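You operate a simulated robot arm through the tools that you are given. There is no shell and no other tool. Be economical: measure what you need, move in short steps, check, and stop when the job is done.

You are at the controls of a simulated two-armed robot. One attempt, no reset.

Task
Count out what is wanted on the trolley deck. At the end: exactly two of the depth blocks from the riser of the jaws bench are on the trolley deck; exactly two of the brass shims from the jaw trolley are on the trolley deck; whatever was shut is shut again. Leave all else as you found it, and nothing knocked over.

Only the result counts: the job must be done as asked and must still hold three seconds after the hand-in. Knocking over, shifting, dropping, spilling or breaking anything else fails it.

Robot
Two 7-joint arms with two-finger parallel grippers on one trunk, on a base that drives. Base frame: it is fixed to the floor where the robot stands at the start and does not move with it; the origin is under the middle of the robot, x ahead of it, y to its left, z up. Units: cm, degrees, N and s.
The left shoulder is at the start at [6, 14.3, 83.5], the right one opposite. With the tool pointing down near the work surface each hand reaches from about 10 to 64 cm from the robot's upright axis, wherever it stands, measured 20 degrees to its own side. Places, roughly: brass shim [50, 125, 25]; trolley deck [-130, -20, 60]. Payload 1.57 kg a hand.
The tool frame of a hand sits at the grasp point between the pads (the TCP): z along the fingers, y along the line on which they close. The tips reach 3 cm beyond it. Largest opening 11 cm; finger width 2.4, thickness 1.2; the body of the gripper, 4.8 by 11.2 cm, starts 7.8 cm behind the TCP.
Orientation is told as [roll, pitch, yaw] about the base's x, y, z axes, in that order, counted from this pose: with the fingers straight down and closing along the base's y, the tool's x points along the base's -x, its y along +y and its z along -z.

Tools
- The arms move only by the tool drive_tool. It takes "left_motion", "right_motion" or both (then of equal length, played together; a hand with none holds still); each is a list of rows, each a list of 7 numbers: the shift along the tool's x, y, z in units of 25 mm (1.0 is 25 mm), then the turn, a rotation vector about the tool's x, y, z in units of 4 degrees (1.0 is 4 degrees), then the closure, from 0 (fully open) to 1 (shut). In form: [[x, y, z, rx, ry, rz, grip], ...]. A call has 1 to 20 rows; each row shifts and turns the commanded pose from where the row before left it, along the tool's axes as they then stand. A call with a number of a shift or a turn outside -1 to 1 is refused whole. A row lasts 0.2 s, in which the tool goes at most 5 cm and 8.6 degrees; a call with a longer step from one row to the next is refused whole, and so is a gripper value outside its range. Where a pose cannot be reached the arm comes as near as it can. A force on the tool above 40 N (or 10 N above the force at the start of the call, whichever is more), or a blocked arm, ends the call early, and 0.2 s more pass. Each finger travels about 4.5 cm/s and halts on what it meets, pressing with about 31 N; the grip force reading is that of the motor and also rises with nothing between the fingers. The clock runs only during rows and for 0.2 s after the last one: add rows that do not move to give the fingers time. The reply holds the time, the measured pose of the TCP, the force on the tool along the base axes, the opening and the grip force, in the units named above and with some noise, with the torque about the TCP (base axes, N m) and any sound that the robot's microphone picked up, and new pictures: "show" is both (left out), scene, wrist or none (wrist: the cameras of the hands that moved).
- Cameras (640 x 400 px; columns grow to the right, rows downward): "scene" is now at [5.23, 2.36, 145.86]; the picture's right is [0.27, -0.96, 0.00], its down [-0.59, -0.17, -0.79] and it looks along [0.76, 0.21, -0.62] (base axes); focal length 278 px, centre (320, 200). "left" rides on the left gripper at [7, -1.6, -14.1] in its tool frame; the picture's right is [0.23, 0.97, 0.00], its down [-0.86, 0.20, -0.48] and it looks along [-0.47, 0.11, 0.88] (tool axes); focal length 222 px, centre (320, 200). "right" rides on the right gripper at [7, 1.6, -14.1] in its tool frame; the picture's right is [-0.23, 0.97, 0.00], its down [-0.86, -0.20, -0.48] and it looks along [-0.47, -0.11, 0.88] (tool axes); focal length 222 px, centre (320, 200). There is no depth. A picture from a camera that has moved, and an enlarged one, comes with that camera's place and axes in the base frame and with its lens.
- lift_body(by): slides the trunk up (or, below 0, down) by that many cm; the arms and the scene camera ride with it, the base frame stays. It gives what a move gives, with no picture.
- drive_base(legs): drives the robot by 1 to 6 legs, each [ahead, left, turn to the left] in cm, cm and degrees, along the robot's own axes; the way and the turn of a leg run together, so that a leg with both is an arc; at most 150 cm and 180 degrees a leg. The arms and the cameras ride along, it lands a little off, and it stops where it bumps. It gives what a move gives, and a new picture of the scene camera.
- pan_tilt(pan, tilt): turns the head with the scene camera to pan (to the left, within 86 degrees either way) and tilt (down, from -29 to 69), counted from straight ahead of the robot. It gives what a move gives, and a new picture of the scene camera.
- enlarge(camera, box): a new picture of the part [left, top, right, bottom] of that camera's present view, enlarged. It takes no simulated time.
- sign_off(): hands the job in; it is judged then, once.

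Work in short steps. Places have to be worked out from the pictures, the camera data and where the tool is seen: move nearer, look again, correct. Check each grasp and each placing, and mend what went wrong. You have 165 turns and 260 pictures in all, those below and enlarged ones among them. Open the grippers and draw the arms clear of the work before you hand the job in, unless the task says otherwise; then end with one line.

The tools are called by a JSON object that holds its "method" and its "body". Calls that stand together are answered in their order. drive_tool: Moves the arms, as the interface text tells. Its arguments: {"type":"object","properties":{"left_motion":{"type":"array"},"right_motion":{"type":"array"},"show":{"type":"string","enum":["both","scene","wrist","none"]}},"required":[]} The other tools are called the same way: lift_body (by) slides the trunk up or down; drive_base (legs) drives the base; pan_tilt (pan, tilt) turns the head that bears the scene camera; enlarge (camera, box) takes an enlarged picture of a part of a camera's view; sign_off () hands the job in.

At the start:

```text
t: 0.0
left_position: [44.42, 21.59, 99.96]
left_tcp_rot: [-0.1, 0.0, 0.0]
left_force: [1.2, 0.0, -0.7]
left_torque: [-0.02, -0.04, 0.01]
left_opening: 11.0
left_grip_force: 0.0
right_position: [45.31, -8.54, 100.01]
right_tcp_rot: [0.0, -0.1, 0.0]
right_force: [0.2, 0.3, -1.6]
right_torque: [-0.01, 0.0, 0.01]
right_opening: 10.99
right_grip_force: 0.0
trunk travel left (down, up): [-43.4, 15.6]
robot x, y, heading: [-0.03, 0.05, -0.1]
head pan, tilt: [15.8, 38.1]
```

scene: 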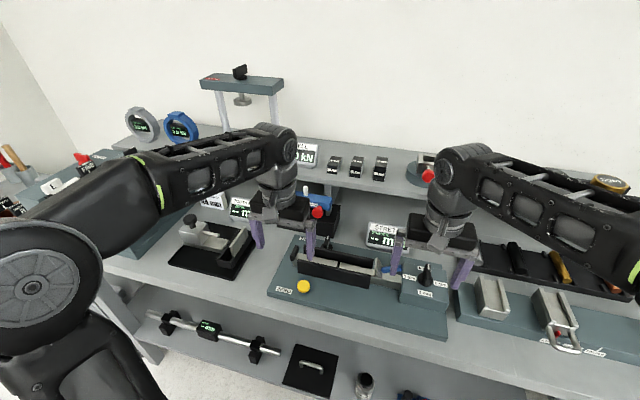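
right: 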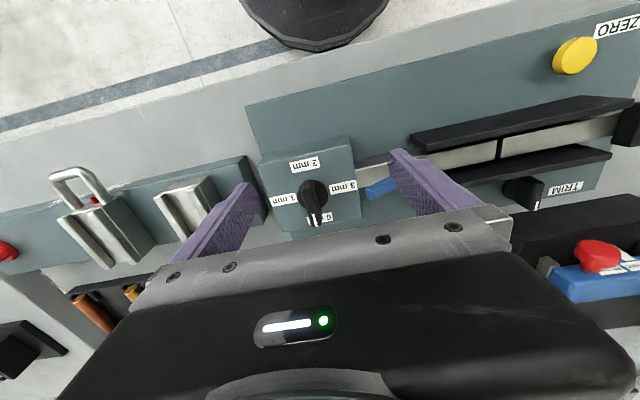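
left: 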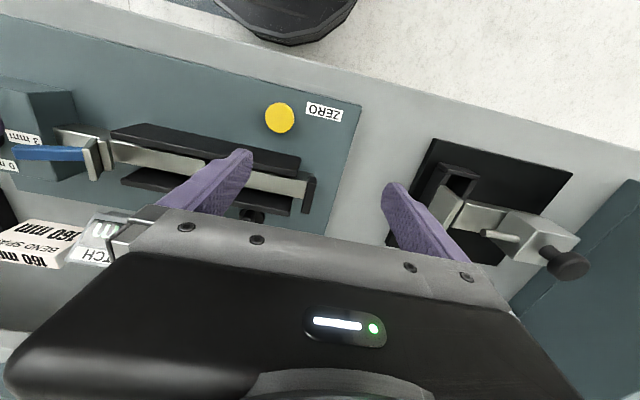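

I start by looking at the riser (the small blocks at the back) enlarged, then pan the head to the left for the jaw trolley.

{"method": "enlarge", "body": {"camera": "scene", "box": [270, 120, 450, 230]}}

{"method": "pan_tilt", "body": {"pan": 70, "tilt": 40}}

```text
3.56 times, centred on (360, 175) of scene
camera zoom: at [5.23, 2.36, 145.86], right [0.27, -0.96, 0.0], down [-0.59, -0.17, -0.79], along [0.76, 0.21, -0.62], focal length 987 px, centre (178, 289)
```

zoom: 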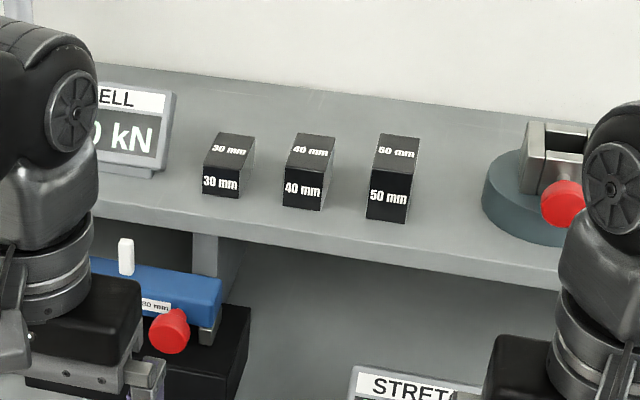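

```text
t: 1.2
left_position: [44.41, 21.7, 100.04]
left_tcp_rot: [0.1, 0.0, -0.1]
left_force: [-0.4, 0.5, -0.3]
left_torque: [-0.01, 0.0, -0.03]
left_opening: 10.99
left_grip_force: 0.1
right_position: [45.25, -8.59, 99.99]
right_tcp_rot: [0.0, 0.0, -0.1]
right_force: [0.2, -0.7, -0.1]
right_torque: [-0.02, 0.02, 0.01]
right_opening: 11.01
right_grip_force: 0.1
trunk travel left (down, up): [-43.4, 15.6]
robot x, y, heading: [-0.1, 0.17, -0.0]
head pan, tilt: [70.0, 40.0]
camera scene: at [-0.15, 8.0, 145.57], right [0.94, -0.34, 0.0], down [-0.22, -0.6, -0.77], along [0.26, 0.72, -0.64], focal length 278 px, centre (320, 200)
```

scene: 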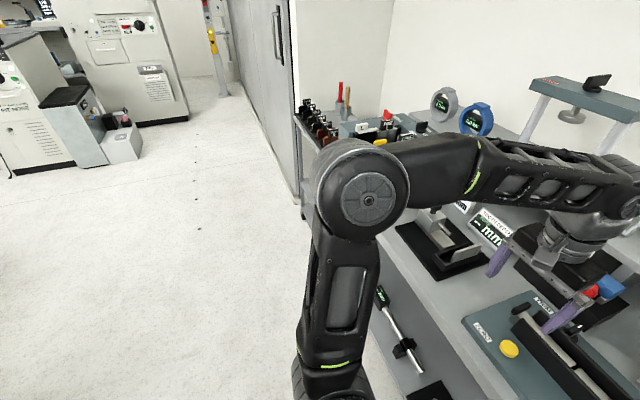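

The three depth blocks (30, 40, 50 mm) stand on the riser. I lift the trunk for parallax and look at them again.

{"method": "lift_body", "body": {"by": 14}}

{"method": "pan_tilt", "body": {"pan": 5, "tilt": 40}}

```text
t: 2.9
left_position: [44.43, 21.63, 113.95]
left_tcp_rot: [0.0, 0.0, 0.0]
left_force: [0.4, -0.1, 0.1]
left_torque: [0.01, 0.0, 0.0]
left_opening: 11.03
left_grip_force: 0.0
right_position: [45.43, -8.62, 113.97]
right_tcp_rot: [0.1, 0.0, -0.1]
right_force: [0.5, 0.8, 0.1]
right_torque: [0.05, 0.01, 0.01]
right_opening: 11.0
right_grip_force: 0.0
trunk travel left (down, up): [-57.4, 1.6]
robot x, y, heading: [0.42, 0.05, 0.3]
head pan, tilt: [70.0, 40.0]
```

```text
t: 4.3
left_position: [44.39, 21.64, 113.99]
left_tcp_rot: [0.1, 0.0, 0.1]
left_force: [0.2, -0.6, 0.1]
left_torque: [0.02, -0.01, 0.01]
left_opening: 10.99
left_grip_force: 0.1
right_position: [45.31, -8.64, 114.1]
right_tcp_rot: [0.0, 0.0, 0.0]
right_force: [0.2, -0.2, -0.6]
right_torque: [0.04, 0.03, -0.03]
right_opening: 11.01
right_grip_force: 0.1
trunk travel left (down, up): [-57.4, 1.6]
robot x, y, heading: [0.04, -0.05, 0.1]
head pan, tilt: [5.0, 40.0]
camera scene: at [5.4, 0.76, 159.57], right [0.09, -1.0, 0.0], down [-0.64, -0.06, -0.77], along [0.76, 0.07, -0.64], focal length 278 px, centre (320, 200)
```

scene: 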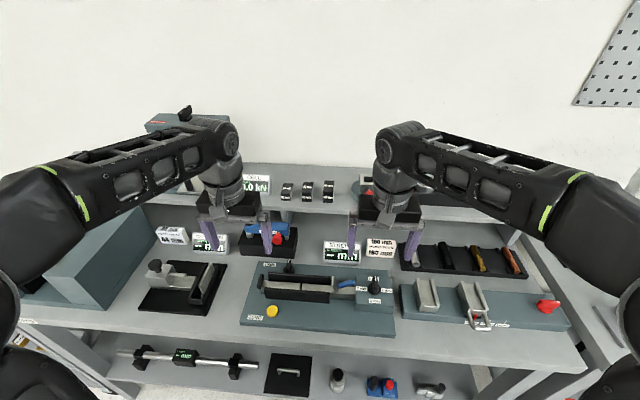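

{"method": "enlarge", "body": {"camera": "scene", "box": [240, 150, 400, 250]}}

```text
4.00 times, centred on (320, 200) of scene
camera zoom: at [5.4, 0.76, 159.57], right [0.09, -1.0, 0.0], down [-0.64, -0.06, -0.77], along [0.76, 0.07, -0.64], focal length 1111 px, centre (320, 200)
```

zoom: 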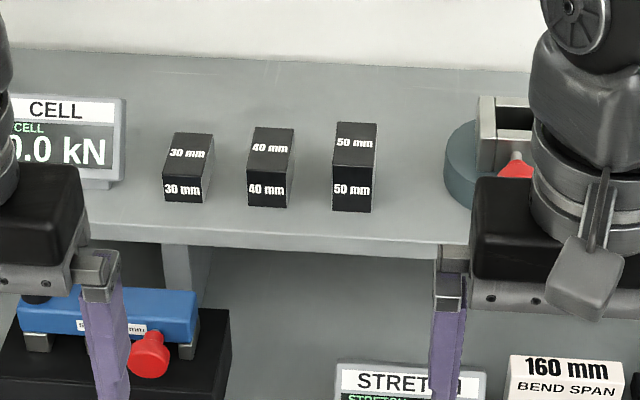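

The block tops triangulate to about x=75, with y≈17.5, 10.7 and 3.9 on a riser top at z≈101.5. The bench edge is about 8 cm ahead of the base, so I drive ahead 6 cm and then tilt the tools forward to gain reach.

{"method": "drive_base", "body": {"legs": [[6, 0, 0]]}}

{"method": "drive_tool", "body": {"left_motion": [[0, 0, 0, 0, -1, 0, 0.5], [0, 0, 0, 0, -1, 0, 0.5], [0, 0, 0, 0, -1, 0, 0.5], [0, 0, 0, 0, -1, 0, 0.5], [0, 0, 0, 0, -1, 0, 0.5], [0, 0, 0, 0, -1, 0, 0.5], [0, 0, 0, 0, -1, 0, 0.5], [0, 0, 0, 0, -1, 0, 0.5], [0, 0, 0, 0, -1, 0, 0.5]], "right_motion": [[0, 0, 0, 0, -1, 0, 0.5], [0, 0, 0, 0, -1, 0, 0.5], [0, 0, 0, 0, -1, 0, 0.5], [0, 0, 0, 0, -1, 0, 0.5], [0, 0, 0, 0, -1, 0, 0.5], [0, 0, 0, 0, -1, 0, 0.5], [0, 0, 0, 0, -1, 0, 0.5], [0, 0, 0, 0, -1, 0, 0.5], [0, 0, 0, 0, -1, 0, 0.5]], "show": "both"}}

```text
t: 5.2
left_position: [50.5, 21.61, 113.82]
left_tcp_rot: [0.0, 0.1, 0.1]
left_force: [0.2, -0.5, -0.2]
left_torque: [-0.05, 0.06, -0.01]
left_opening: 11.0
left_grip_force: 0.1
right_position: [51.56, -8.57, 113.9]
right_tcp_rot: [0.0, 0.2, 0.0]
right_force: [0.5, -0.4, 0.1]
right_torque: [-0.01, 0.06, -0.01]
right_opening: 10.95
right_grip_force: 0.0
trunk travel left (down, up): [-57.4, 1.6]
robot x, y, heading: [5.95, -0.4, 0.2]
head pan, tilt: [5.0, 40.0]
camera scene: at [11.64, 0.75, 159.56], right [0.09, -1.0, 0.0], down [-0.64, -0.06, -0.76], along [0.76, 0.07, -0.64], focal length 278 px, centre (320, 200)
```

scene: 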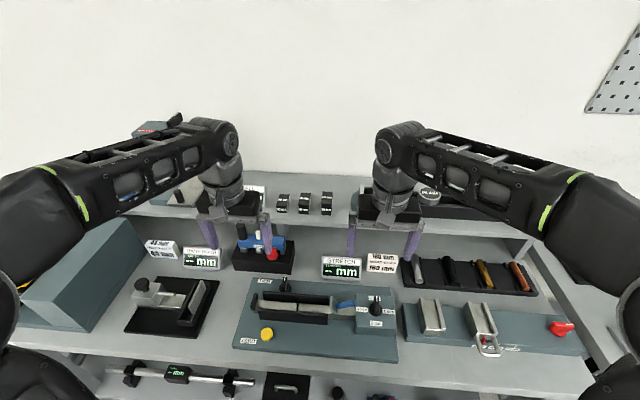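

```text
t: 7.2
left_position: [50.42, 21.62, 114.03]
left_tcp_rot: [0.0, -36.1, -0.1]
left_force: [0.4, -0.5, 0.1]
left_torque: [0.02, -0.04, -0.02]
left_opening: 5.48
left_grip_force: 0.1
right_position: [51.32, -8.62, 114.0]
right_tcp_rot: [0.0, -36.2, -0.1]
right_force: [-0.5, -0.4, -0.1]
right_torque: [0.01, 0.03, 0.0]
right_opening: 5.52
right_grip_force: 0.0
trunk travel left (down, up): [-57.4, 1.6]
robot x, y, heading: [6.0, -0.04, 0.1]
head pan, tilt: [5.0, 40.0]
camera scene: at [11.32, 0.74, 159.58], right [0.09, -1.0, 0.0], down [-0.64, -0.06, -0.77], along [0.76, 0.07, -0.64], focal length 278 px, centre (320, 200)
camera right: at [37.34, -6.88, 121.26], right [0.18, 0.97, 0.13], down [0.41, -0.2, 0.89], along [0.89, -0.11, -0.44], focal length 222 px, centre (320, 200)
camera left: at [36.43, 20.19, 121.21], right [-0.18, 0.97, -0.13], down [0.41, 0.2, 0.89], along [0.89, 0.11, -0.43], focal length 222 px, centre (320, 200)
```

scene: 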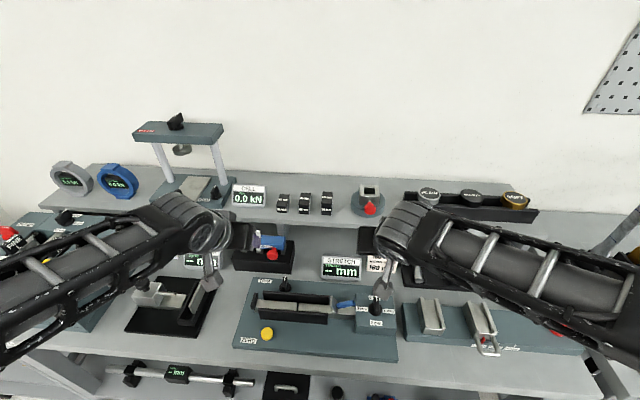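
right: 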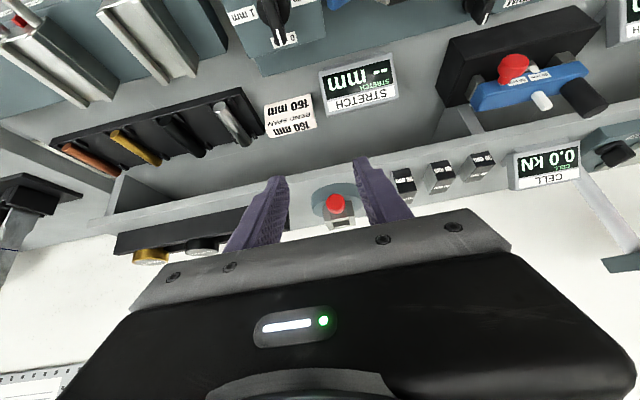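
left: 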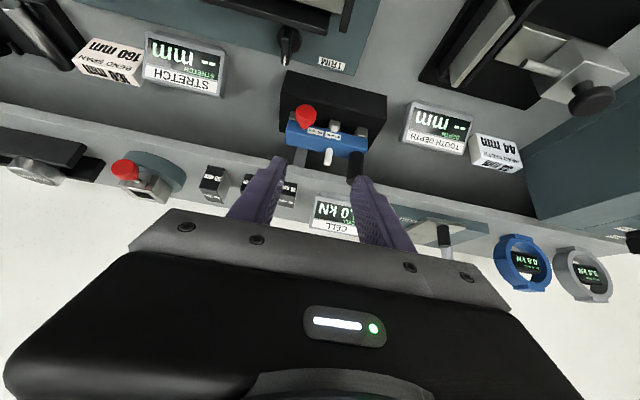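

Both grippers are tilted 36° forward and the blocks are now in plain view, so I enlarge the scene and both wrist views to refine their positions.

{"method": "enlarge", "body": {"camera": "scene", "box": [260, 170, 356, 230]}}

{"method": "enlarge", "body": {"camera": "right", "box": [340, 130, 532, 250]}}

```text
6.67 times, centred on (308, 200) of scene
camera zoom: at [11.32, 0.74, 159.58], right [0.09, -1.0, 0.0], down [-0.64, -0.06, -0.77], along [0.76, 0.07, -0.64], focal length 1851 px, centre (400, 200)
```

zoom: 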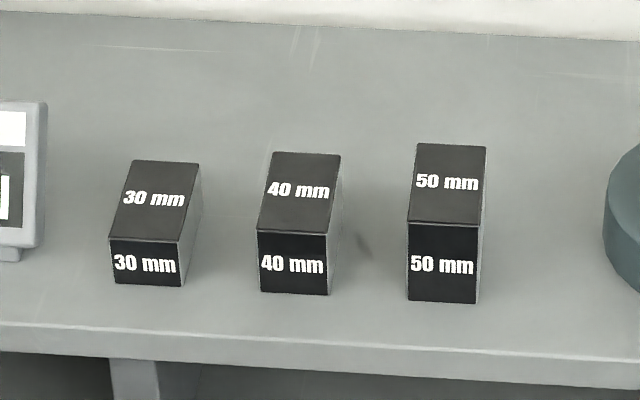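

```text
3.33 times, centred on (436, 190) of right
camera zoom: at [37.34, -6.88, 121.26], right [0.18, 0.97, 0.13], down [0.41, -0.2, 0.89], along [0.89, -0.11, -0.44], focal length 740 px, centre (-67, 233)
```

zoom: 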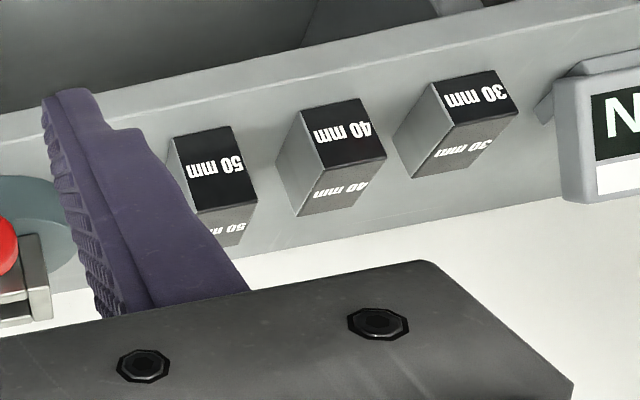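

The 50 mm block is at about (75.7, 4.2), the 40 mm at (75.7, 11.2) and the 30 mm at (75.7, 18); each is about 3 wide and 5.5 deep. I bring the right hand over the 50 mm block, still high, to check reach and alignment.

{"method": "drive_tool", "body": {"right_motion": [[0, 0.847, 0, 0, 0, 0, 0.5], [0, 0.847, 0, 0, 0, 0, 0.5], [0, 0.847, 0, 0, 0, 0, 0.5], [0, 0.847, 0, 0, 0, 0, 0.5], [0, 0.847, 0, 0, 0, 0, 0.5], [0, 0.847, 0, 0, 0, 0, 0.5], [-0.684, 0, 0.374, 0, 0, 0, 0.5], [-0.684, 0, 0.374, 0, 0, 0, 0.5], [-0.684, 0, 0.374, 0, 0, 0, 0.5], [-0.684, 0, 0.374, 0, 0, 0, 0.5], [-0.684, 0, 0.374, 0, 0, 0, 0.5], [-0.684, 0, 0.374, 0, 0, 0, 0.5], [-0.684, 0, 0.374, 0, 0, 0, 0.5], [-0.684, 0, 0.374, 0, 0, 0, 0.5], [-0.684, 0, 0.374, 0, 0, 0, 0.5], [-0.684, 0, 0.374, 0, 0, 0, 0.5], [-0.684, 0, 0.374, 0, 0, 0, 0.5], [-0.684, 0, 0.374, 0, 0, 0, 0.5]]}}

```text
t: 11.0
left_position: [50.62, 21.64, 113.89]
left_tcp_rot: [0.0, -36.0, 0.0]
left_force: [0.2, 0.0, -0.2]
left_torque: [-0.02, 0.01, 0.03]
left_opening: 5.5
left_grip_force: 0.0
right_position: [74.48, 4.1, 117.07]
right_tcp_rot: [0.0, -35.9, 0.0]
right_force: [1.1, 0.1, 0.2]
right_torque: [-0.02, 0.02, 0.0]
right_opening: 5.5
right_grip_force: 0.1
trunk travel left (down, up): [-57.4, 1.6]
robot x, y, heading: [5.79, 0.08, -0.0]
head pan, tilt: [5.0, 40.0]
camera scene: at [11.46, 0.77, 159.57], right [0.09, -1.0, 0.0], down [-0.64, -0.06, -0.77], along [0.76, 0.07, -0.64], focal length 278 px, centre (320, 200)
camera right: at [60.51, 5.9, 124.28], right [0.18, 0.97, 0.13], down [0.41, -0.2, 0.89], along [0.89, -0.11, -0.44], focal length 222 px, centre (320, 200)
```

scene: 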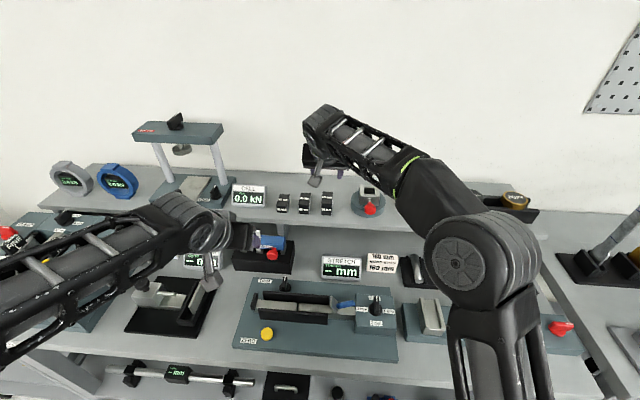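
right: 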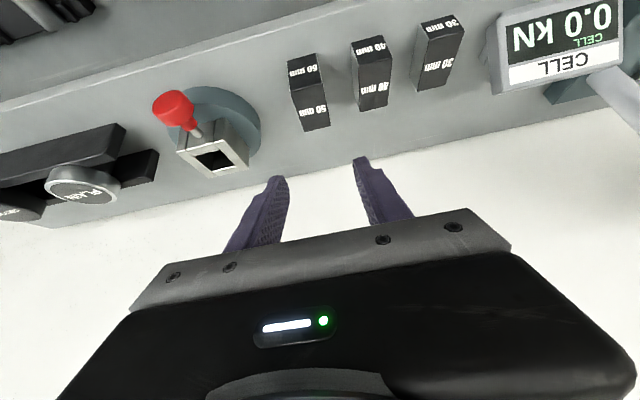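

The wrist view puts the 50 mm block at about (76, 4.5), and reach is fine. I shift 0.3 cm in y and descend to z≈105.2, then look before closing.

{"method": "drive_tool", "body": {"right_motion": [[0.338, 0.015, 0.49, 0, 0, 0, 0.5], [0.338, 0.015, 0.49, 0, 0, 0, 0.5], [0.338, 0.015, 0.49, 0, 0, 0, 0.5], [0.338, 0.015, 0.49, 0, 0, 0, 0.5], [0.338, 0.015, 0.49, 0, 0, 0, 0.5], [0.338, 0.015, 0.49, 0, 0, 0, 0.5], [0.338, 0.015, 0.49, 0, 0, 0, 0.5], [0.338, 0.015, 0.49, 0, 0, 0, 0.5]]}}

```text
t: 12.8
left_position: [50.42, 21.69, 113.9]
left_tcp_rot: [0.0, -36.0, 0.0]
left_force: [-0.5, -0.2, 0.8]
left_torque: [-0.02, -0.02, -0.04]
left_opening: 5.51
left_grip_force: 0.0
right_position: [74.88, 4.5, 105.15]
right_tcp_rot: [0.0, -35.9, 0.1]
right_force: [1.0, 0.3, -0.1]
right_torque: [0.0, 0.02, -0.01]
right_opening: 5.49
right_grip_force: 0.1
trunk travel left (down, up): [-57.4, 1.6]
robot x, y, heading: [6.01, -0.0, 0.1]
head pan, tilt: [5.0, 40.0]
camera scene: at [11.42, 0.77, 159.57], right [0.09, -1.0, 0.0], down [-0.64, -0.06, -0.77], along [0.76, 0.07, -0.64], focal length 278 px, centre (320, 200)
camera right: at [60.84, 6.25, 112.37], right [0.18, 0.97, 0.13], down [0.41, -0.2, 0.89], along [0.89, -0.11, -0.44], focal length 222 px, centre (320, 200)
```

scene: 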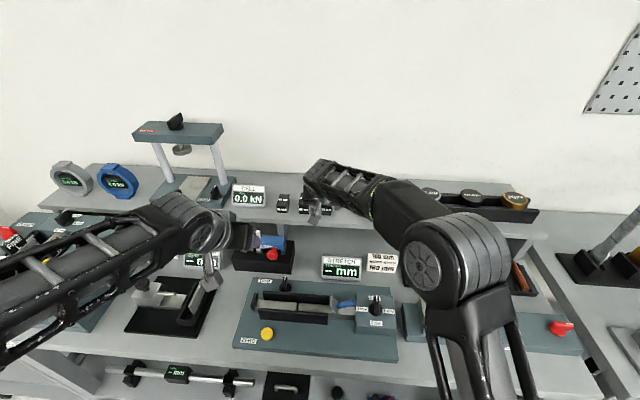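
right: 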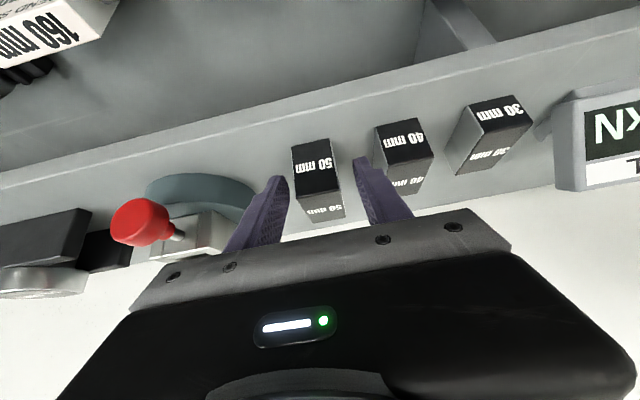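

The 50 mm block sits between the pads, so I close the fingers.

{"method": "drive_tool", "body": {"right_motion": [[0, 0, 0, 0, 0, 0, 1], [0, 0, 0, 0, 0, 0, 1], [0, 0, 0, 0, 0, 0, 1], [0, 0, 0, 0, 0, 0, 1], [0, 0, 0, 0, 0, 0, 1]], "show": "wrist"}}

```text
t: 14.0
left_position: [50.4, 21.68, 113.92]
left_tcp_rot: [-0.1, -36.0, -0.1]
left_force: [0.2, 0.0, -0.6]
left_torque: [0.0, 0.0, 0.03]
left_opening: 5.49
left_grip_force: 0.1
right_position: [74.75, 4.47, 105.11]
right_tcp_rot: [0.0, -36.0, 0.0]
right_force: [0.1, -0.5, -0.5]
right_torque: [-0.04, 0.03, 0.01]
right_opening: 3.36
right_grip_force: 31.2
trunk travel left (down, up): [-57.4, 1.6]
robot x, y, heading: [5.89, 0.01, -0.1]
head pan, tilt: [5.0, 40.0]
camera right: at [60.83, 6.24, 112.4], right [0.18, 0.97, 0.13], down [0.41, -0.2, 0.89], along [0.89, -0.11, -0.44], focal length 222 px, centre (320, 200)
```

right: 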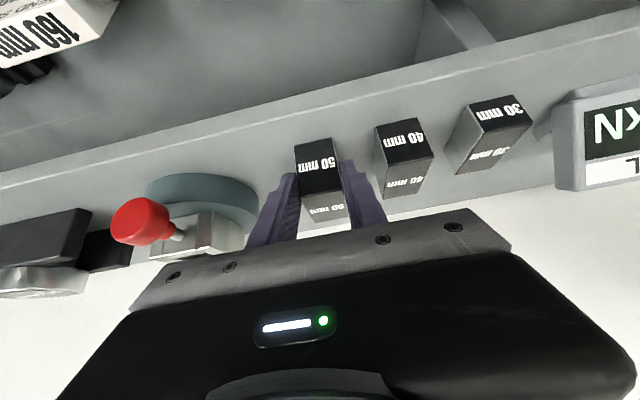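

It's held at 3.36 cm with 31 N. I lift it straight up and draw the right hand back toward its own side.

{"method": "drive_tool", "body": {"right_motion": [[-0.353, 0, -0.485, 0, 0, 0, 1], [-0.353, 0, -0.485, 0, 0, 0, 1], [-0.353, 0, -0.485, 0, 0, 0, 1], [-0.353, 0, -0.485, 0, 0, 0, 1], [-0.353, 0, -0.485, 0, 0, 0, 1], [-0.353, 0, -0.485, 0, 0, 0, 1], [-0.353, 0, -0.485, 0, 0, 0, 1], [-0.353, 0, -0.485, 0, 0, 0, 1], [0.712, -0.4, -0.517, 0, 0, 0, 1], [0.712, -0.4, -0.517, 0, 0, 0, 1], [0.712, -0.4, -0.517, 0, 0, 0, 1], [0.712, -0.4, -0.517, 0, 0, 0, 1], [0.712, -0.4, -0.517, 0, 0, 0, 1], [0.712, -0.4, -0.517, 0, 0, 0, 1], [0.712, -0.4, -0.517, 0, 0, 0, 1], [0.712, -0.4, -0.517, 0, 0, 0, 1], [0.712, -0.4, -0.517, 0, 0, 0, 1], [0.712, -0.4, -0.517, 0, 0, 0, 1]]}}

```text
t: 17.8
left_position: [50.39, 21.57, 114.07]
left_tcp_rot: [0.0, -36.0, -0.1]
left_force: [0.1, -0.6, -0.7]
left_torque: [-0.04, -0.05, 0.0]
left_opening: 5.5
left_grip_force: 0.1
right_position: [52.56, -5.75, 116.9]
right_tcp_rot: [0.0, -35.9, 0.0]
right_force: [0.9, -0.1, -2.5]
right_torque: [-0.01, 0.06, 0.02]
right_opening: 3.38
right_grip_force: 31.4
trunk travel left (down, up): [-57.4, 1.6]
robot x, y, heading: [6.13, 0.03, 0.1]
head pan, tilt: [5.0, 40.0]
camera scene: at [11.33, 0.69, 159.58], right [0.09, -1.0, 0.0], down [-0.64, -0.06, -0.77], along [0.76, 0.07, -0.64], focal length 278 px, centre (320, 200)
camera right: at [38.66, -3.92, 124.33], right [0.18, 0.97, 0.13], down [0.41, -0.2, 0.89], along [0.89, -0.11, -0.44], focal length 222 px, centre (320, 200)
```

scene: 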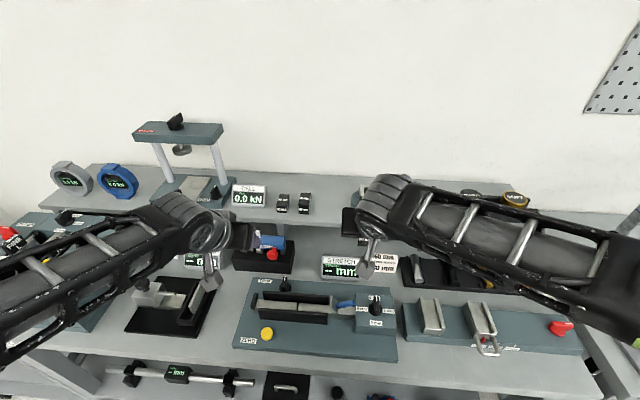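
right: 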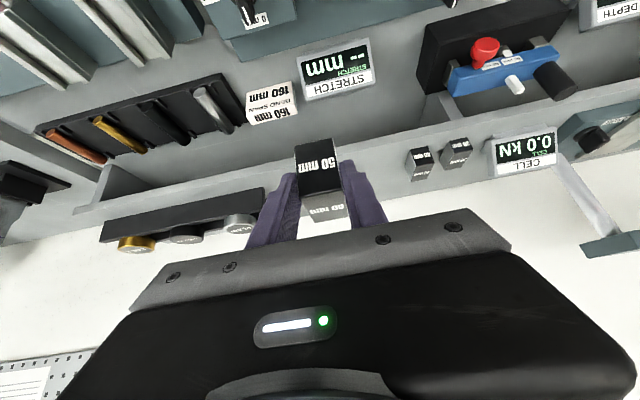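

The right hand holds the 50 mm block, clear of the bench. Next the left hand goes to above the 40 mm block at about (74.7, 11.3).

{"method": "drive_tool", "body": {"left_motion": [[0, -0.687, 0, 0, 0, 0, 0.5], [0, -0.687, 0, 0, 0, 0, 0.5], [0, -0.687, 0, 0, 0, 0, 0.5], [0, -0.687, 0, 0, 0, 0, 0.5], [0, -0.687, 0, 0, 0, 0, 0.5], [0, -0.687, 0, 0, 0, 0, 0.5], [-0.714, 0, 0.395, 0, 0, 0, 0.5], [-0.714, 0, 0.395, 0, 0, 0, 0.5], [-0.714, 0, 0.395, 0, 0, 0, 0.5], [-0.714, 0, 0.395, 0, 0, 0, 0.5], [-0.714, 0, 0.395, 0, 0, 0, 0.5], [-0.714, 0, 0.395, 0, 0, 0, 0.5], [-0.714, 0, 0.395, 0, 0, 0, 0.5], [-0.714, 0, 0.395, 0, 0, 0, 0.5], [-0.714, 0, 0.395, 0, 0, 0, 0.5], [-0.714, 0, 0.395, 0, 0, 0, 0.5], [-0.714, 0, 0.395, 0, 0, 0, 0.5], [-0.714, 0, 0.395, 0, 0, 0, 0.5]], "show": "wrist"}}

```text
t: 21.6
left_position: [74.74, 11.13, 116.83]
left_tcp_rot: [-0.1, -35.9, -0.2]
left_force: [0.7, -0.8, 0.2]
left_torque: [-0.01, 0.02, 0.0]
left_opening: 5.5
left_grip_force: 0.1
right_position: [52.74, -5.61, 117.07]
right_tcp_rot: [0.0, -35.9, 0.0]
right_force: [0.5, -0.1, -2.8]
right_torque: [-0.01, 0.09, -0.03]
right_opening: 3.34
right_grip_force: 31.2
trunk travel left (down, up): [-57.4, 1.6]
robot x, y, heading: [5.97, 0.56, 0.0]
head pan, tilt: [5.0, 40.0]
camera left: at [60.79, 9.71, 124.1], right [-0.18, 0.97, -0.13], down [0.41, 0.2, 0.89], along [0.89, 0.11, -0.44], focal length 222 px, centre (320, 200)
```

left: 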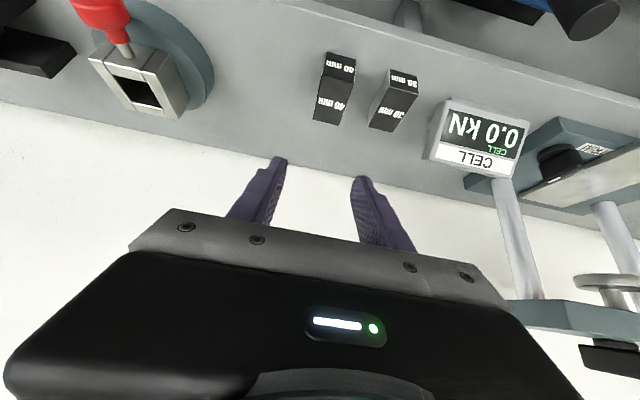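

The wrist view puts the 40 mm block at (75.7, 11.4), so I descend with a small y correction.

{"method": "drive_tool", "body": {"left_motion": [[0.3425, 0.0125, 0.471, 0, 0, 0, 0.5], [0.3425, 0.0125, 0.471, 0, 0, 0, 0.5], [0.3425, 0.0125, 0.471, 0, 0, 0, 0.5], [0.3425, 0.0125, 0.471, 0, 0, 0, 0.5], [0.3425, 0.0125, 0.471, 0, 0, 0, 0.5], [0.3425, 0.0125, 0.471, 0, 0, 0, 0.5], [0.3425, 0.0125, 0.471, 0, 0, 0, 0.5], [0.3425, 0.0125, 0.471, 0, 0, 0, 0.5]], "show": "wrist"}}

```text
t: 23.4
left_position: [74.57, 11.44, 105.17]
left_tcp_rot: [0.0, -36.0, -0.1]
left_force: [0.2, -0.6, 0.7]
left_torque: [0.0, 0.0, 0.0]
left_opening: 5.49
left_grip_force: 0.0
right_position: [52.81, -5.57, 117.02]
right_tcp_rot: [-0.1, -36.1, -0.1]
right_force: [-0.5, -1.3, -2.8]
right_torque: [-0.02, 0.09, -0.01]
right_opening: 3.34
right_grip_force: 30.9
trunk travel left (down, up): [-57.4, 1.6]
robot x, y, heading: [5.84, -0.26, -0.0]
head pan, tilt: [5.0, 40.0]
camera left: at [60.64, 10.06, 112.49], right [-0.18, 0.97, -0.13], down [0.41, 0.2, 0.89], along [0.89, 0.11, -0.44], focal length 222 px, centre (320, 200)
```

left: 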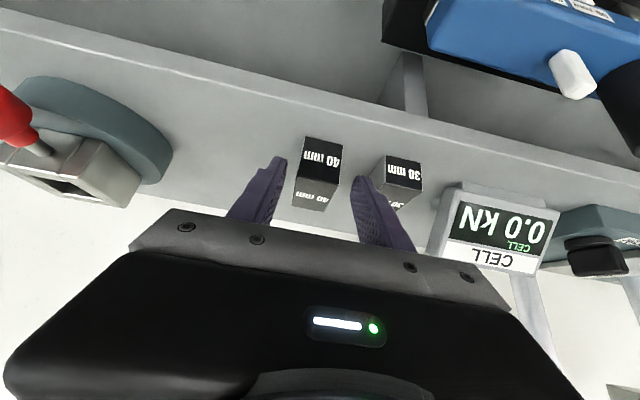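

The block is between the pads. I close, lift straight up and withdraw.

{"method": "drive_tool", "body": {"left_motion": [[0, 0, 0, 0, 0, 0, 1], [0, 0, 0, 0, 0, 0, 1], [0, 0, 0, 0, 0, 0, 1], [0, 0, 0, 0, 0, 0, 1], [-0.353, 0, -0.485, 0, 0, 0, 1], [-0.353, 0, -0.485, 0, 0, 0, 1], [-0.353, 0, -0.485, 0, 0, 0, 1], [-0.353, 0, -0.485, 0, 0, 0, 1], [-0.353, 0, -0.485, 0, 0, 0, 1], [-0.353, 0, -0.485, 0, 0, 0, 1], [-0.353, 0, -0.485, 0, 0, 0, 1], [-0.353, 0, -0.485, 0, 0, 0, 1], [0.89, 0.3, -0.646, 0, 0, 0, 1], [0.89, 0.3, -0.646, 0, 0, 0, 1], [0.89, 0.3, -0.646, 0, 0, 0, 1], [0.89, 0.3, -0.646, 0, 0, 0, 1], [0.89, 0.3, -0.646, 0, 0, 0, 1], [0.89, 0.3, -0.646, 0, 0, 0, 1], [0.89, 0.3, -0.646, 0, 0, 0, 1], [0.89, 0.3, -0.646, 0, 0, 0, 1]]}}

```text
t: 27.6
left_position: [52.81, 17.58, 117.37]
left_tcp_rot: [0.1, -36.0, -0.1]
left_force: [-0.4, 0.2, -2.5]
left_torque: [0.03, 0.07, -0.06]
left_opening: 3.37
left_grip_force: 30.8
right_position: [52.64, -5.51, 116.96]
right_tcp_rot: [0.0, -36.0, 0.0]
right_force: [-0.5, 0.7, -2.8]
right_torque: [0.02, 0.05, -0.02]
right_opening: 3.37
right_grip_force: 30.6
trunk travel left (down, up): [-57.4, 1.6]
robot x, y, heading: [6.34, -0.14, -0.4]
head pan, tilt: [5.0, 40.0]
camera scene: at [11.32, 0.78, 159.58], right [0.09, -1.0, 0.0], down [-0.64, -0.06, -0.77], along [0.76, 0.07, -0.64], focal length 278 px, centre (320, 200)
camera left: at [38.84, 16.11, 124.57], right [-0.18, 0.97, -0.13], down [0.41, 0.2, 0.89], along [0.89, 0.11, -0.44], focal length 222 px, centre (320, 200)
```

scene: 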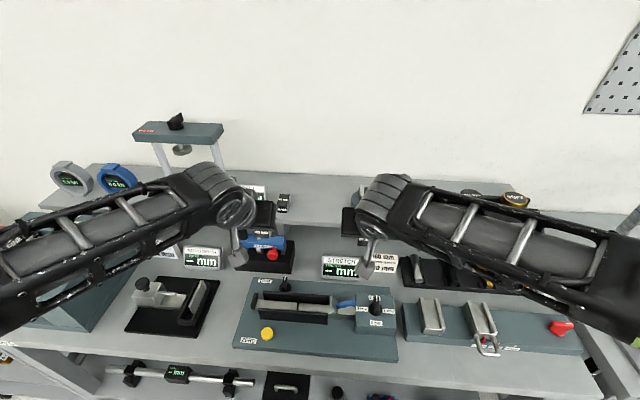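
left: 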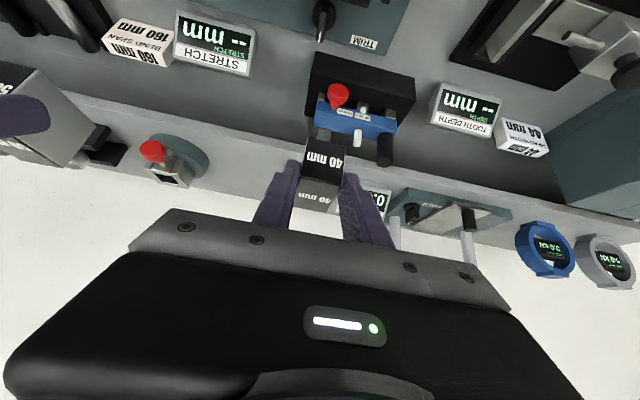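

Both blocks are held. I drive back 36 cm to clear the bench and then turn around to face the trolley deck.

{"method": "drive_base", "body": {"legs": [[-36, 0, 0]]}}

{"method": "pan_tilt", "body": {"pan": -80, "tilt": 30}}

{"method": "pan_tilt", "body": {"pan": 80, "tilt": 35}}

```text
t: 29.9
left_position: [17.14, 17.88, 117.3]
left_tcp_rot: [0.0, -36.0, 0.5]
left_force: [0.1, 0.1, -2.5]
left_torque: [0.03, 0.07, 0.01]
left_opening: 3.38
left_grip_force: 30.6
right_position: [17.12, -5.32, 117.03]
right_tcp_rot: [0.0, -36.1, 0.5]
right_force: [-0.4, 0.0, -2.4]
right_torque: [0.01, 0.11, 0.01]
right_opening: 3.38
right_grip_force: 31.2
trunk travel left (down, up): [-57.4, 1.6]
robot x, y, heading: [-29.63, -0.1, 0.2]
head pan, tilt: [5.0, 40.0]
camera scene: at [-24.22, 0.66, 159.58], right [0.1, -1.0, 0.0], down [-0.64, -0.06, -0.77], along [0.76, 0.07, -0.64], focal length 278 px, centre (320, 200)
```

scene: 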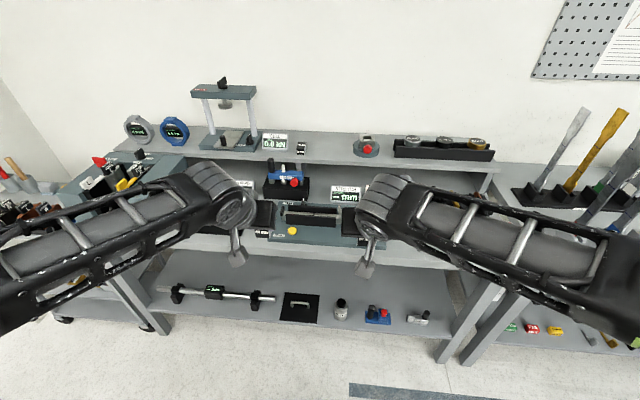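

```text
t: 31.5
left_position: [17.11, 17.82, 117.31]
left_tcp_rot: [0.0, -36.1, 0.5]
left_force: [0.2, -0.1, -2.8]
left_torque: [0.02, 0.06, 0.01]
left_opening: 3.35
left_grip_force: 31.1
right_position: [17.2, -5.3, 116.97]
right_tcp_rot: [-0.1, -36.0, 0.5]
right_force: [-0.6, 0.6, -2.7]
right_torque: [0.01, 0.11, -0.04]
right_opening: 3.38
right_grip_force: 30.9
trunk travel left (down, up): [-57.4, 1.6]
robot x, y, heading: [-29.67, -0.24, 0.7]
head pan, tilt: [-80.0, 30.0]
camera scene: at [-30.91, -9.04, 161.11], right [-0.98, -0.18, 0.0], down [-0.09, 0.49, -0.87], along [0.16, -0.85, -0.5], focal length 278 px, centre (320, 200)
```

scene: 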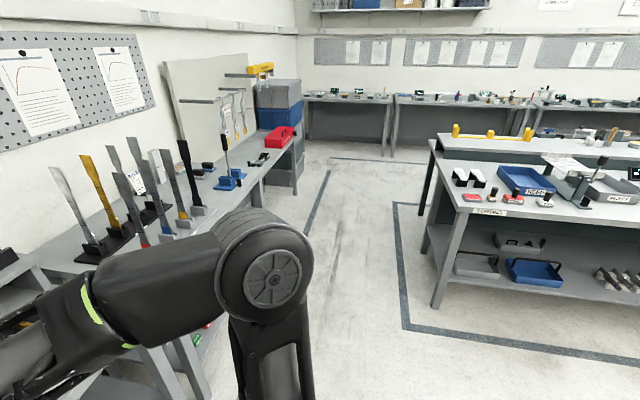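

```text
t: 34.0
left_position: [17.17, 17.91, 117.22]
left_tcp_rot: [0.0, -36.0, 0.5]
left_force: [0.9, -0.5, -1.8]
left_torque: [0.0, 0.08, 0.0]
left_opening: 3.34
left_grip_force: 31.3
right_position: [17.31, -5.26, 117.0]
right_tcp_rot: [0.0, -35.9, 0.5]
right_force: [0.0, 0.0, -2.7]
right_torque: [0.0, 0.09, -0.04]
right_opening: 3.37
right_grip_force: 31.2
trunk travel left (down, up): [-57.4, 1.6]
robot x, y, heading: [-29.95, -0.09, 0.7]
head pan, tilt: [80.0, 35.0]
camera scene: at [-31.11, 8.53, 160.33], right [0.99, -0.17, 0.0], down [-0.1, -0.57, -0.82], along [0.14, 0.81, -0.57], focal length 278 px, centre (320, 200)
```

scene: 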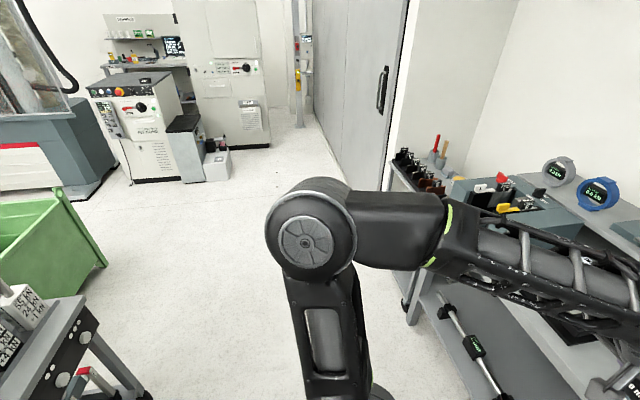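

There is space around the robot, so I turn about in place to face the trolley deck.

{"method": "pan_tilt", "body": {"pan": 0, "tilt": 40}}

{"method": "drive_base", "body": {"legs": [[0, 0, 179.3]]}}

```text
t: 35.5
left_position: [17.2, 17.9, 117.34]
left_tcp_rot: [0.0, -36.0, 0.6]
left_force: [-0.4, 1.0, -1.5]
left_torque: [-0.01, 0.08, -0.04]
left_opening: 3.36
left_grip_force: 30.7
right_position: [17.24, -5.24, 116.98]
right_tcp_rot: [0.0, -36.0, 0.5]
right_force: [0.0, 1.1, -2.1]
right_torque: [0.0, 0.11, 0.01]
right_opening: 3.35
right_grip_force: 31.5
trunk travel left (down, up): [-57.4, 1.6]
robot x, y, heading: [-29.62, -0.38, 0.6]
head pan, tilt: [0.0, 40.0]
camera scene: at [-24.07, -0.07, 159.57], right [0.01, -1.0, 0.0], down [-0.64, -0.01, -0.77], along [0.77, 0.01, -0.64], focal length 278 px, centre (320, 200)
```

scene: 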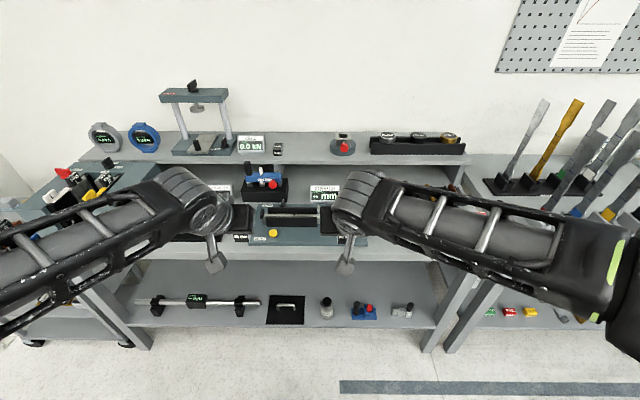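

```text
t: 43.3
left_position: [-75.89, -18.93, 117.33]
left_tcp_rot: [0.1, -35.9, -178.4]
left_force: [0.1, 0.3, -2.7]
left_torque: [-0.03, -0.05, 0.0]
left_opening: 3.35
left_grip_force: 30.6
right_position: [-76.34, 4.25, 116.95]
right_tcp_rot: [0.0, -36.1, -178.5]
right_force: [-1.1, 0.1, -2.6]
right_torque: [0.04, -0.09, -0.02]
right_opening: 3.38
right_grip_force: 31.2
trunk travel left (down, up): [-57.4, 1.6]
robot x, y, heading: [-29.38, -0.51, -178.5]
head pan, tilt: [0.0, 40.0]
camera scene: at [-35.17, -0.29, 159.57], right [-0.03, 1.0, 0.0], down [0.64, 0.02, -0.77], along [-0.77, -0.02, -0.64], focal length 278 px, centre (320, 200)
```

scene: 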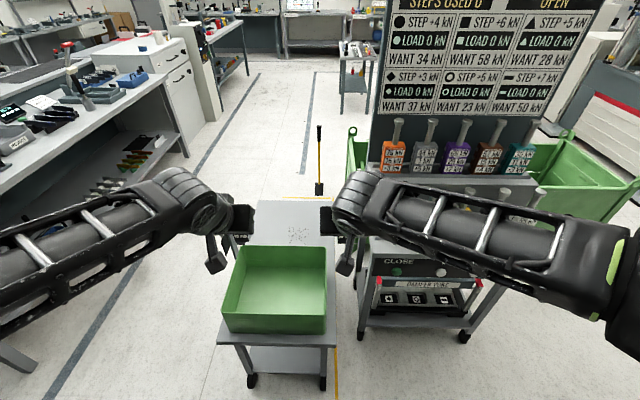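

The free part of the trolley deck is behind the green bin, roughly x −112…−154, y −38…+3. It's best reached from its −y side, where the aisle is clear to y≈−150. I drive left then ahead, and turn toward +y after a look.

{"method": "drive_base", "body": {"legs": [[0, 77, 0], [60, 0, 0]]}}

{"method": "pan_tilt", "body": {"pan": -60, "tilt": 40}}

```text
t: 50.5
left_position: [-133.64, -99.62, 117.15]
left_tcp_rot: [0.1, -35.9, -177.6]
left_force: [0.1, -0.8, -2.9]
left_torque: [0.01, -0.12, -0.02]
left_opening: 3.35
left_grip_force: 31.1
right_position: [-134.55, -76.52, 116.99]
right_tcp_rot: [0.0, -35.9, -177.5]
right_force: [0.2, -0.3, -2.1]
right_torque: [-0.01, -0.08, -0.02]
right_opening: 3.33
right_grip_force: 30.8
trunk travel left (down, up): [-57.4, 1.6]
robot x, y, heading: [-87.45, -79.99, -177.8]
head pan, tilt: [0.0, 40.0]
camera scene: at [-93.25, -80.31, 159.57], right [-0.04, 1.0, 0.0], down [0.64, 0.03, -0.77], along [-0.76, -0.03, -0.64], focal length 278 px, centre (320, 200)
```

scene: 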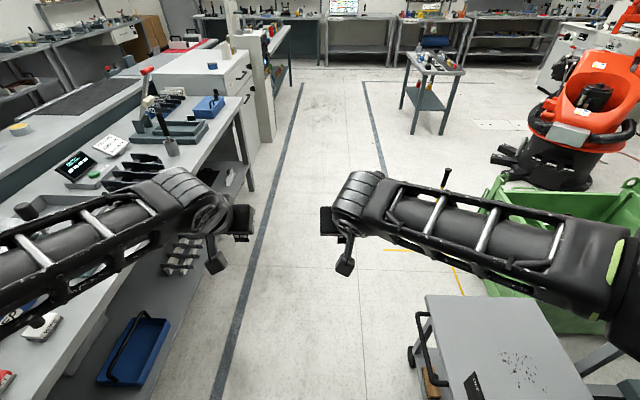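

```text
t: 51.8
left_position: [-133.71, -99.61, 117.28]
left_tcp_rot: [0.0, -35.9, -177.6]
left_force: [-0.3, -1.0, -2.1]
left_torque: [-0.02, -0.07, -0.01]
left_opening: 3.33
left_grip_force: 31.1
right_position: [-134.42, -76.47, 117.05]
right_tcp_rot: [-0.1, -35.9, -177.7]
right_force: [0.0, 0.2, -2.9]
right_torque: [0.02, -0.1, 0.01]
right_opening: 3.37
right_grip_force: 30.7
trunk travel left (down, up): [-57.4, 1.6]
robot x, y, heading: [-87.66, -80.08, -177.5]
head pan, tilt: [-60.0, 40.0]
camera scene: at [-89.25, -72.78, 159.57], right [0.84, 0.54, 0.0], down [0.35, -0.54, -0.77], along [-0.41, 0.65, -0.64], focal length 278 px, centre (320, 200)
```

scene: 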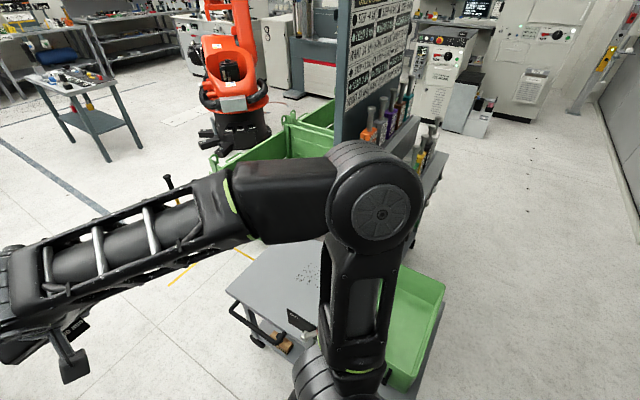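

The deck's side edge is at y≈−40, with a handle hanging there. I drive on to x≈−133 and turn right to face +y.

{"method": "drive_base", "body": {"legs": [[45, 0, 0], [0, 0, -92.3]]}}

{"method": "pan_tilt", "body": {"pan": 0, "tilt": 52}}

```text
t: 58.4
left_position: [-150.32, -35.32, 117.32]
left_tcp_rot: [0.0, -35.9, 90.4]
left_force: [-0.4, 0.0, -1.6]
left_torque: [-0.06, -0.02, 0.01]
left_opening: 3.35
left_grip_force: 30.6
right_position: [-127.19, -35.43, 116.98]
right_tcp_rot: [0.1, -35.9, 90.4]
right_force: [0.7, 1.1, -3.0]
right_torque: [-0.09, -0.02, 0.02]
right_opening: 3.37
right_grip_force: 31.2
trunk travel left (down, up): [-57.4, 1.6]
robot x, y, heading: [-132.68, -82.28, 90.3]
head pan, tilt: [-60.0, 40.0]
camera scene: at [-125.1, -80.74, 159.57], right [0.51, -0.86, 0.0], down [-0.55, -0.33, -0.77], along [0.66, 0.39, -0.64], focal length 278 px, centre (320, 200)
```

scene: 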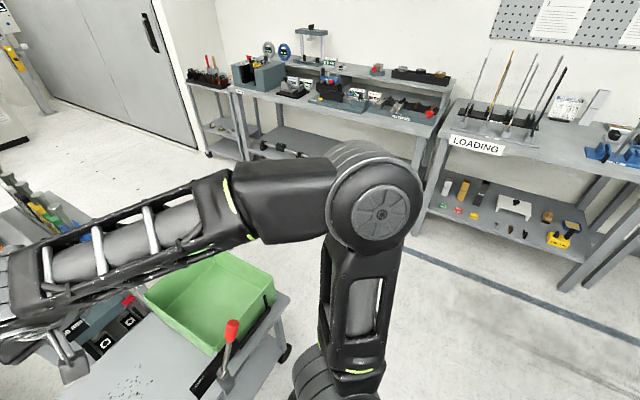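

```text
t: 59.7
left_position: [-150.34, -35.34, 117.22]
left_tcp_rot: [0.0, -35.9, 90.4]
left_force: [-0.3, -0.6, -2.3]
left_torque: [-0.08, 0.01, -0.01]
left_opening: 3.33
left_grip_force: 31.3
right_position: [-127.19, -35.4, 116.96]
right_tcp_rot: [0.0, -35.9, 90.3]
right_force: [0.8, 0.1, -2.7]
right_torque: [-0.1, 0.03, -0.04]
right_opening: 3.35
right_grip_force: 31.0
trunk travel left (down, up): [-57.4, 1.6]
robot x, y, heading: [-132.29, -82.18, 89.9]
head pan, tilt: [0.0, 52.0]
camera scene: at [-132.49, -77.52, 157.89], right [1.0, 0.01, 0.0], down [0.0, -0.79, -0.62], along [0.0, 0.62, -0.79], focal length 278 px, centre (320, 200)
```

scene: 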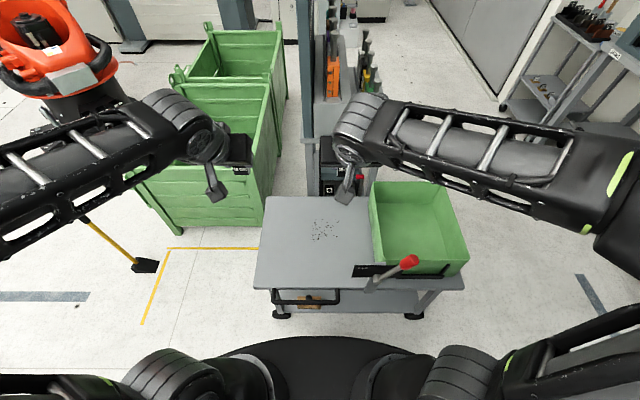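

The deck is in plain view, with the bin and a red lever on its right-hand end. I enlarge the deck to see the speckles before placing.

{"method": "enlarge", "body": {"camera": "scene", "box": [240, 180, 480, 330]}}

```text
2.67 times, centred on (360, 255) of scene
camera zoom: at [-132.49, -77.52, 157.89], right [1.0, 0.01, 0.0], down [0.0, -0.79, -0.62], along [0.0, 0.62, -0.79], focal length 740 px, centre (213, 53)
```

zoom: 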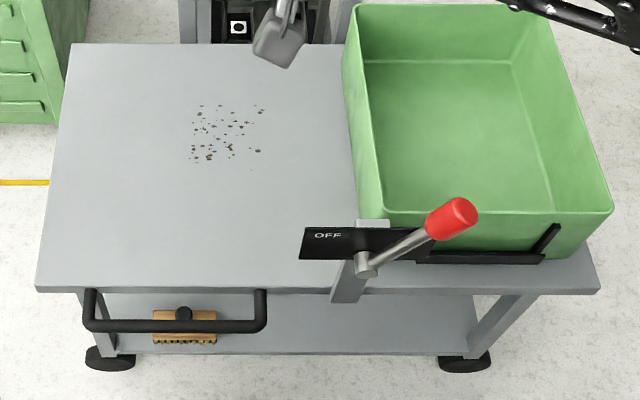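

The speckles lie at about x −135…−126, y −20…−8, so I place the blocks in the clear strip nearer me (y≈−29), away from the lever and bin. I shift the base slightly left and lower the trunk 28 cm.

{"method": "drive_base", "body": {"legs": [[0, 4, 0]]}}

{"method": "lift_body", "body": {"by": -28}}

{"method": "drive_tool", "body": {"left_motion": [[0, -0.6, 0, 0, 0, 0, 1], [0, -0.6, 0, 0, 0, 0, 1], [0, -0.6, 0, 0, 0, 0, 1], [0, -0.6, 0, 0, 0, 0, 1]], "show": "scene"}}

```text
t: 60.6
left_position: [-154.52, -35.3, 117.23]
left_tcp_rot: [-0.1, -35.9, 90.4]
left_force: [-1.3, 0.7, -1.4]
left_torque: [-0.05, -0.06, -0.04]
left_opening: 3.33
left_grip_force: 31.2
right_position: [-131.27, -35.32, 116.97]
right_tcp_rot: [-0.2, -35.9, 90.5]
right_force: [-0.9, 0.0, -3.2]
right_torque: [-0.06, -0.03, -0.07]
right_opening: 3.37
right_grip_force: 31.0
trunk travel left (down, up): [-57.4, 1.6]
robot x, y, heading: [-136.38, -81.84, 90.3]
head pan, tilt: [0.0, 52.0]
camera scene: at [-136.82, -77.55, 157.89], right [1.0, 0.01, 0.0], down [0.01, -0.79, -0.62], along [0.0, 0.62, -0.79], focal length 278 px, centre (320, 200)
```

scene: 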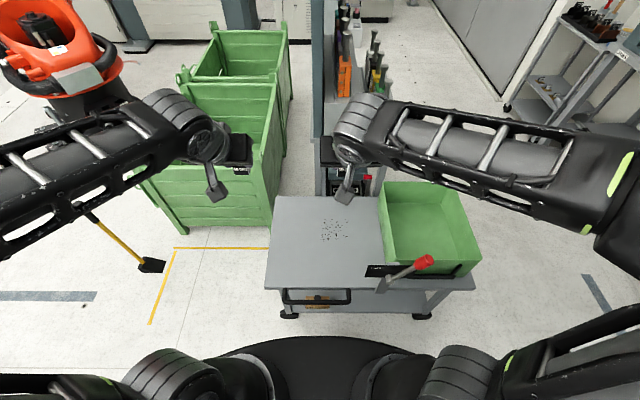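

```text
t: 63.4
left_position: [-154.25, -35.28, 89.26]
left_tcp_rot: [0.0, -35.8, 90.2]
left_force: [-0.7, -0.6, -2.0]
left_torque: [-0.09, 0.01, 0.0]
left_opening: 3.35
left_grip_force: 31.0
right_position: [-131.12, -35.33, 89.01]
right_tcp_rot: [0.0, -35.9, 90.4]
right_force: [0.4, 0.7, -2.5]
right_torque: [-0.11, 0.02, -0.01]
right_opening: 3.36
right_grip_force: 31.2
trunk travel left (down, up): [-29.4, 29.6]
robot x, y, heading: [-136.47, -82.1, 90.4]
head pan, tilt: [0.0, 52.0]
```

```text
t: 64.4
left_position: [-148.17, -35.51, 89.23]
left_tcp_rot: [0.0, -35.8, 90.4]
left_force: [-1.2, 0.0, -2.0]
left_torque: [-0.09, 0.02, -0.05]
left_opening: 3.36
left_grip_force: 31.3
right_position: [-131.12, -35.29, 88.94]
right_tcp_rot: [-0.1, -35.9, 90.3]
right_force: [0.6, -0.1, -2.7]
right_torque: [-0.06, 0.04, -0.01]
right_opening: 3.34
right_grip_force: 30.8
trunk travel left (down, up): [-29.4, 29.6]
robot x, y, heading: [-136.48, -82.2, 90.4]
head pan, tilt: [0.0, 52.0]
camera scene: at [-136.53, -77.55, 129.89], right [1.0, 0.01, 0.0], down [0.0, -0.79, -0.62], along [0.0, 0.62, -0.79], focal length 278 px, centre (320, 200)
```

scene: 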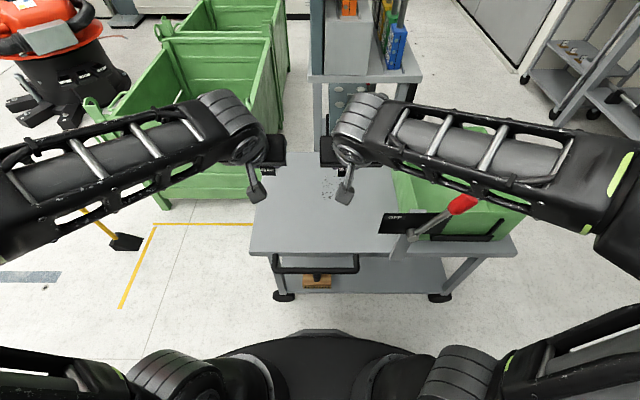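

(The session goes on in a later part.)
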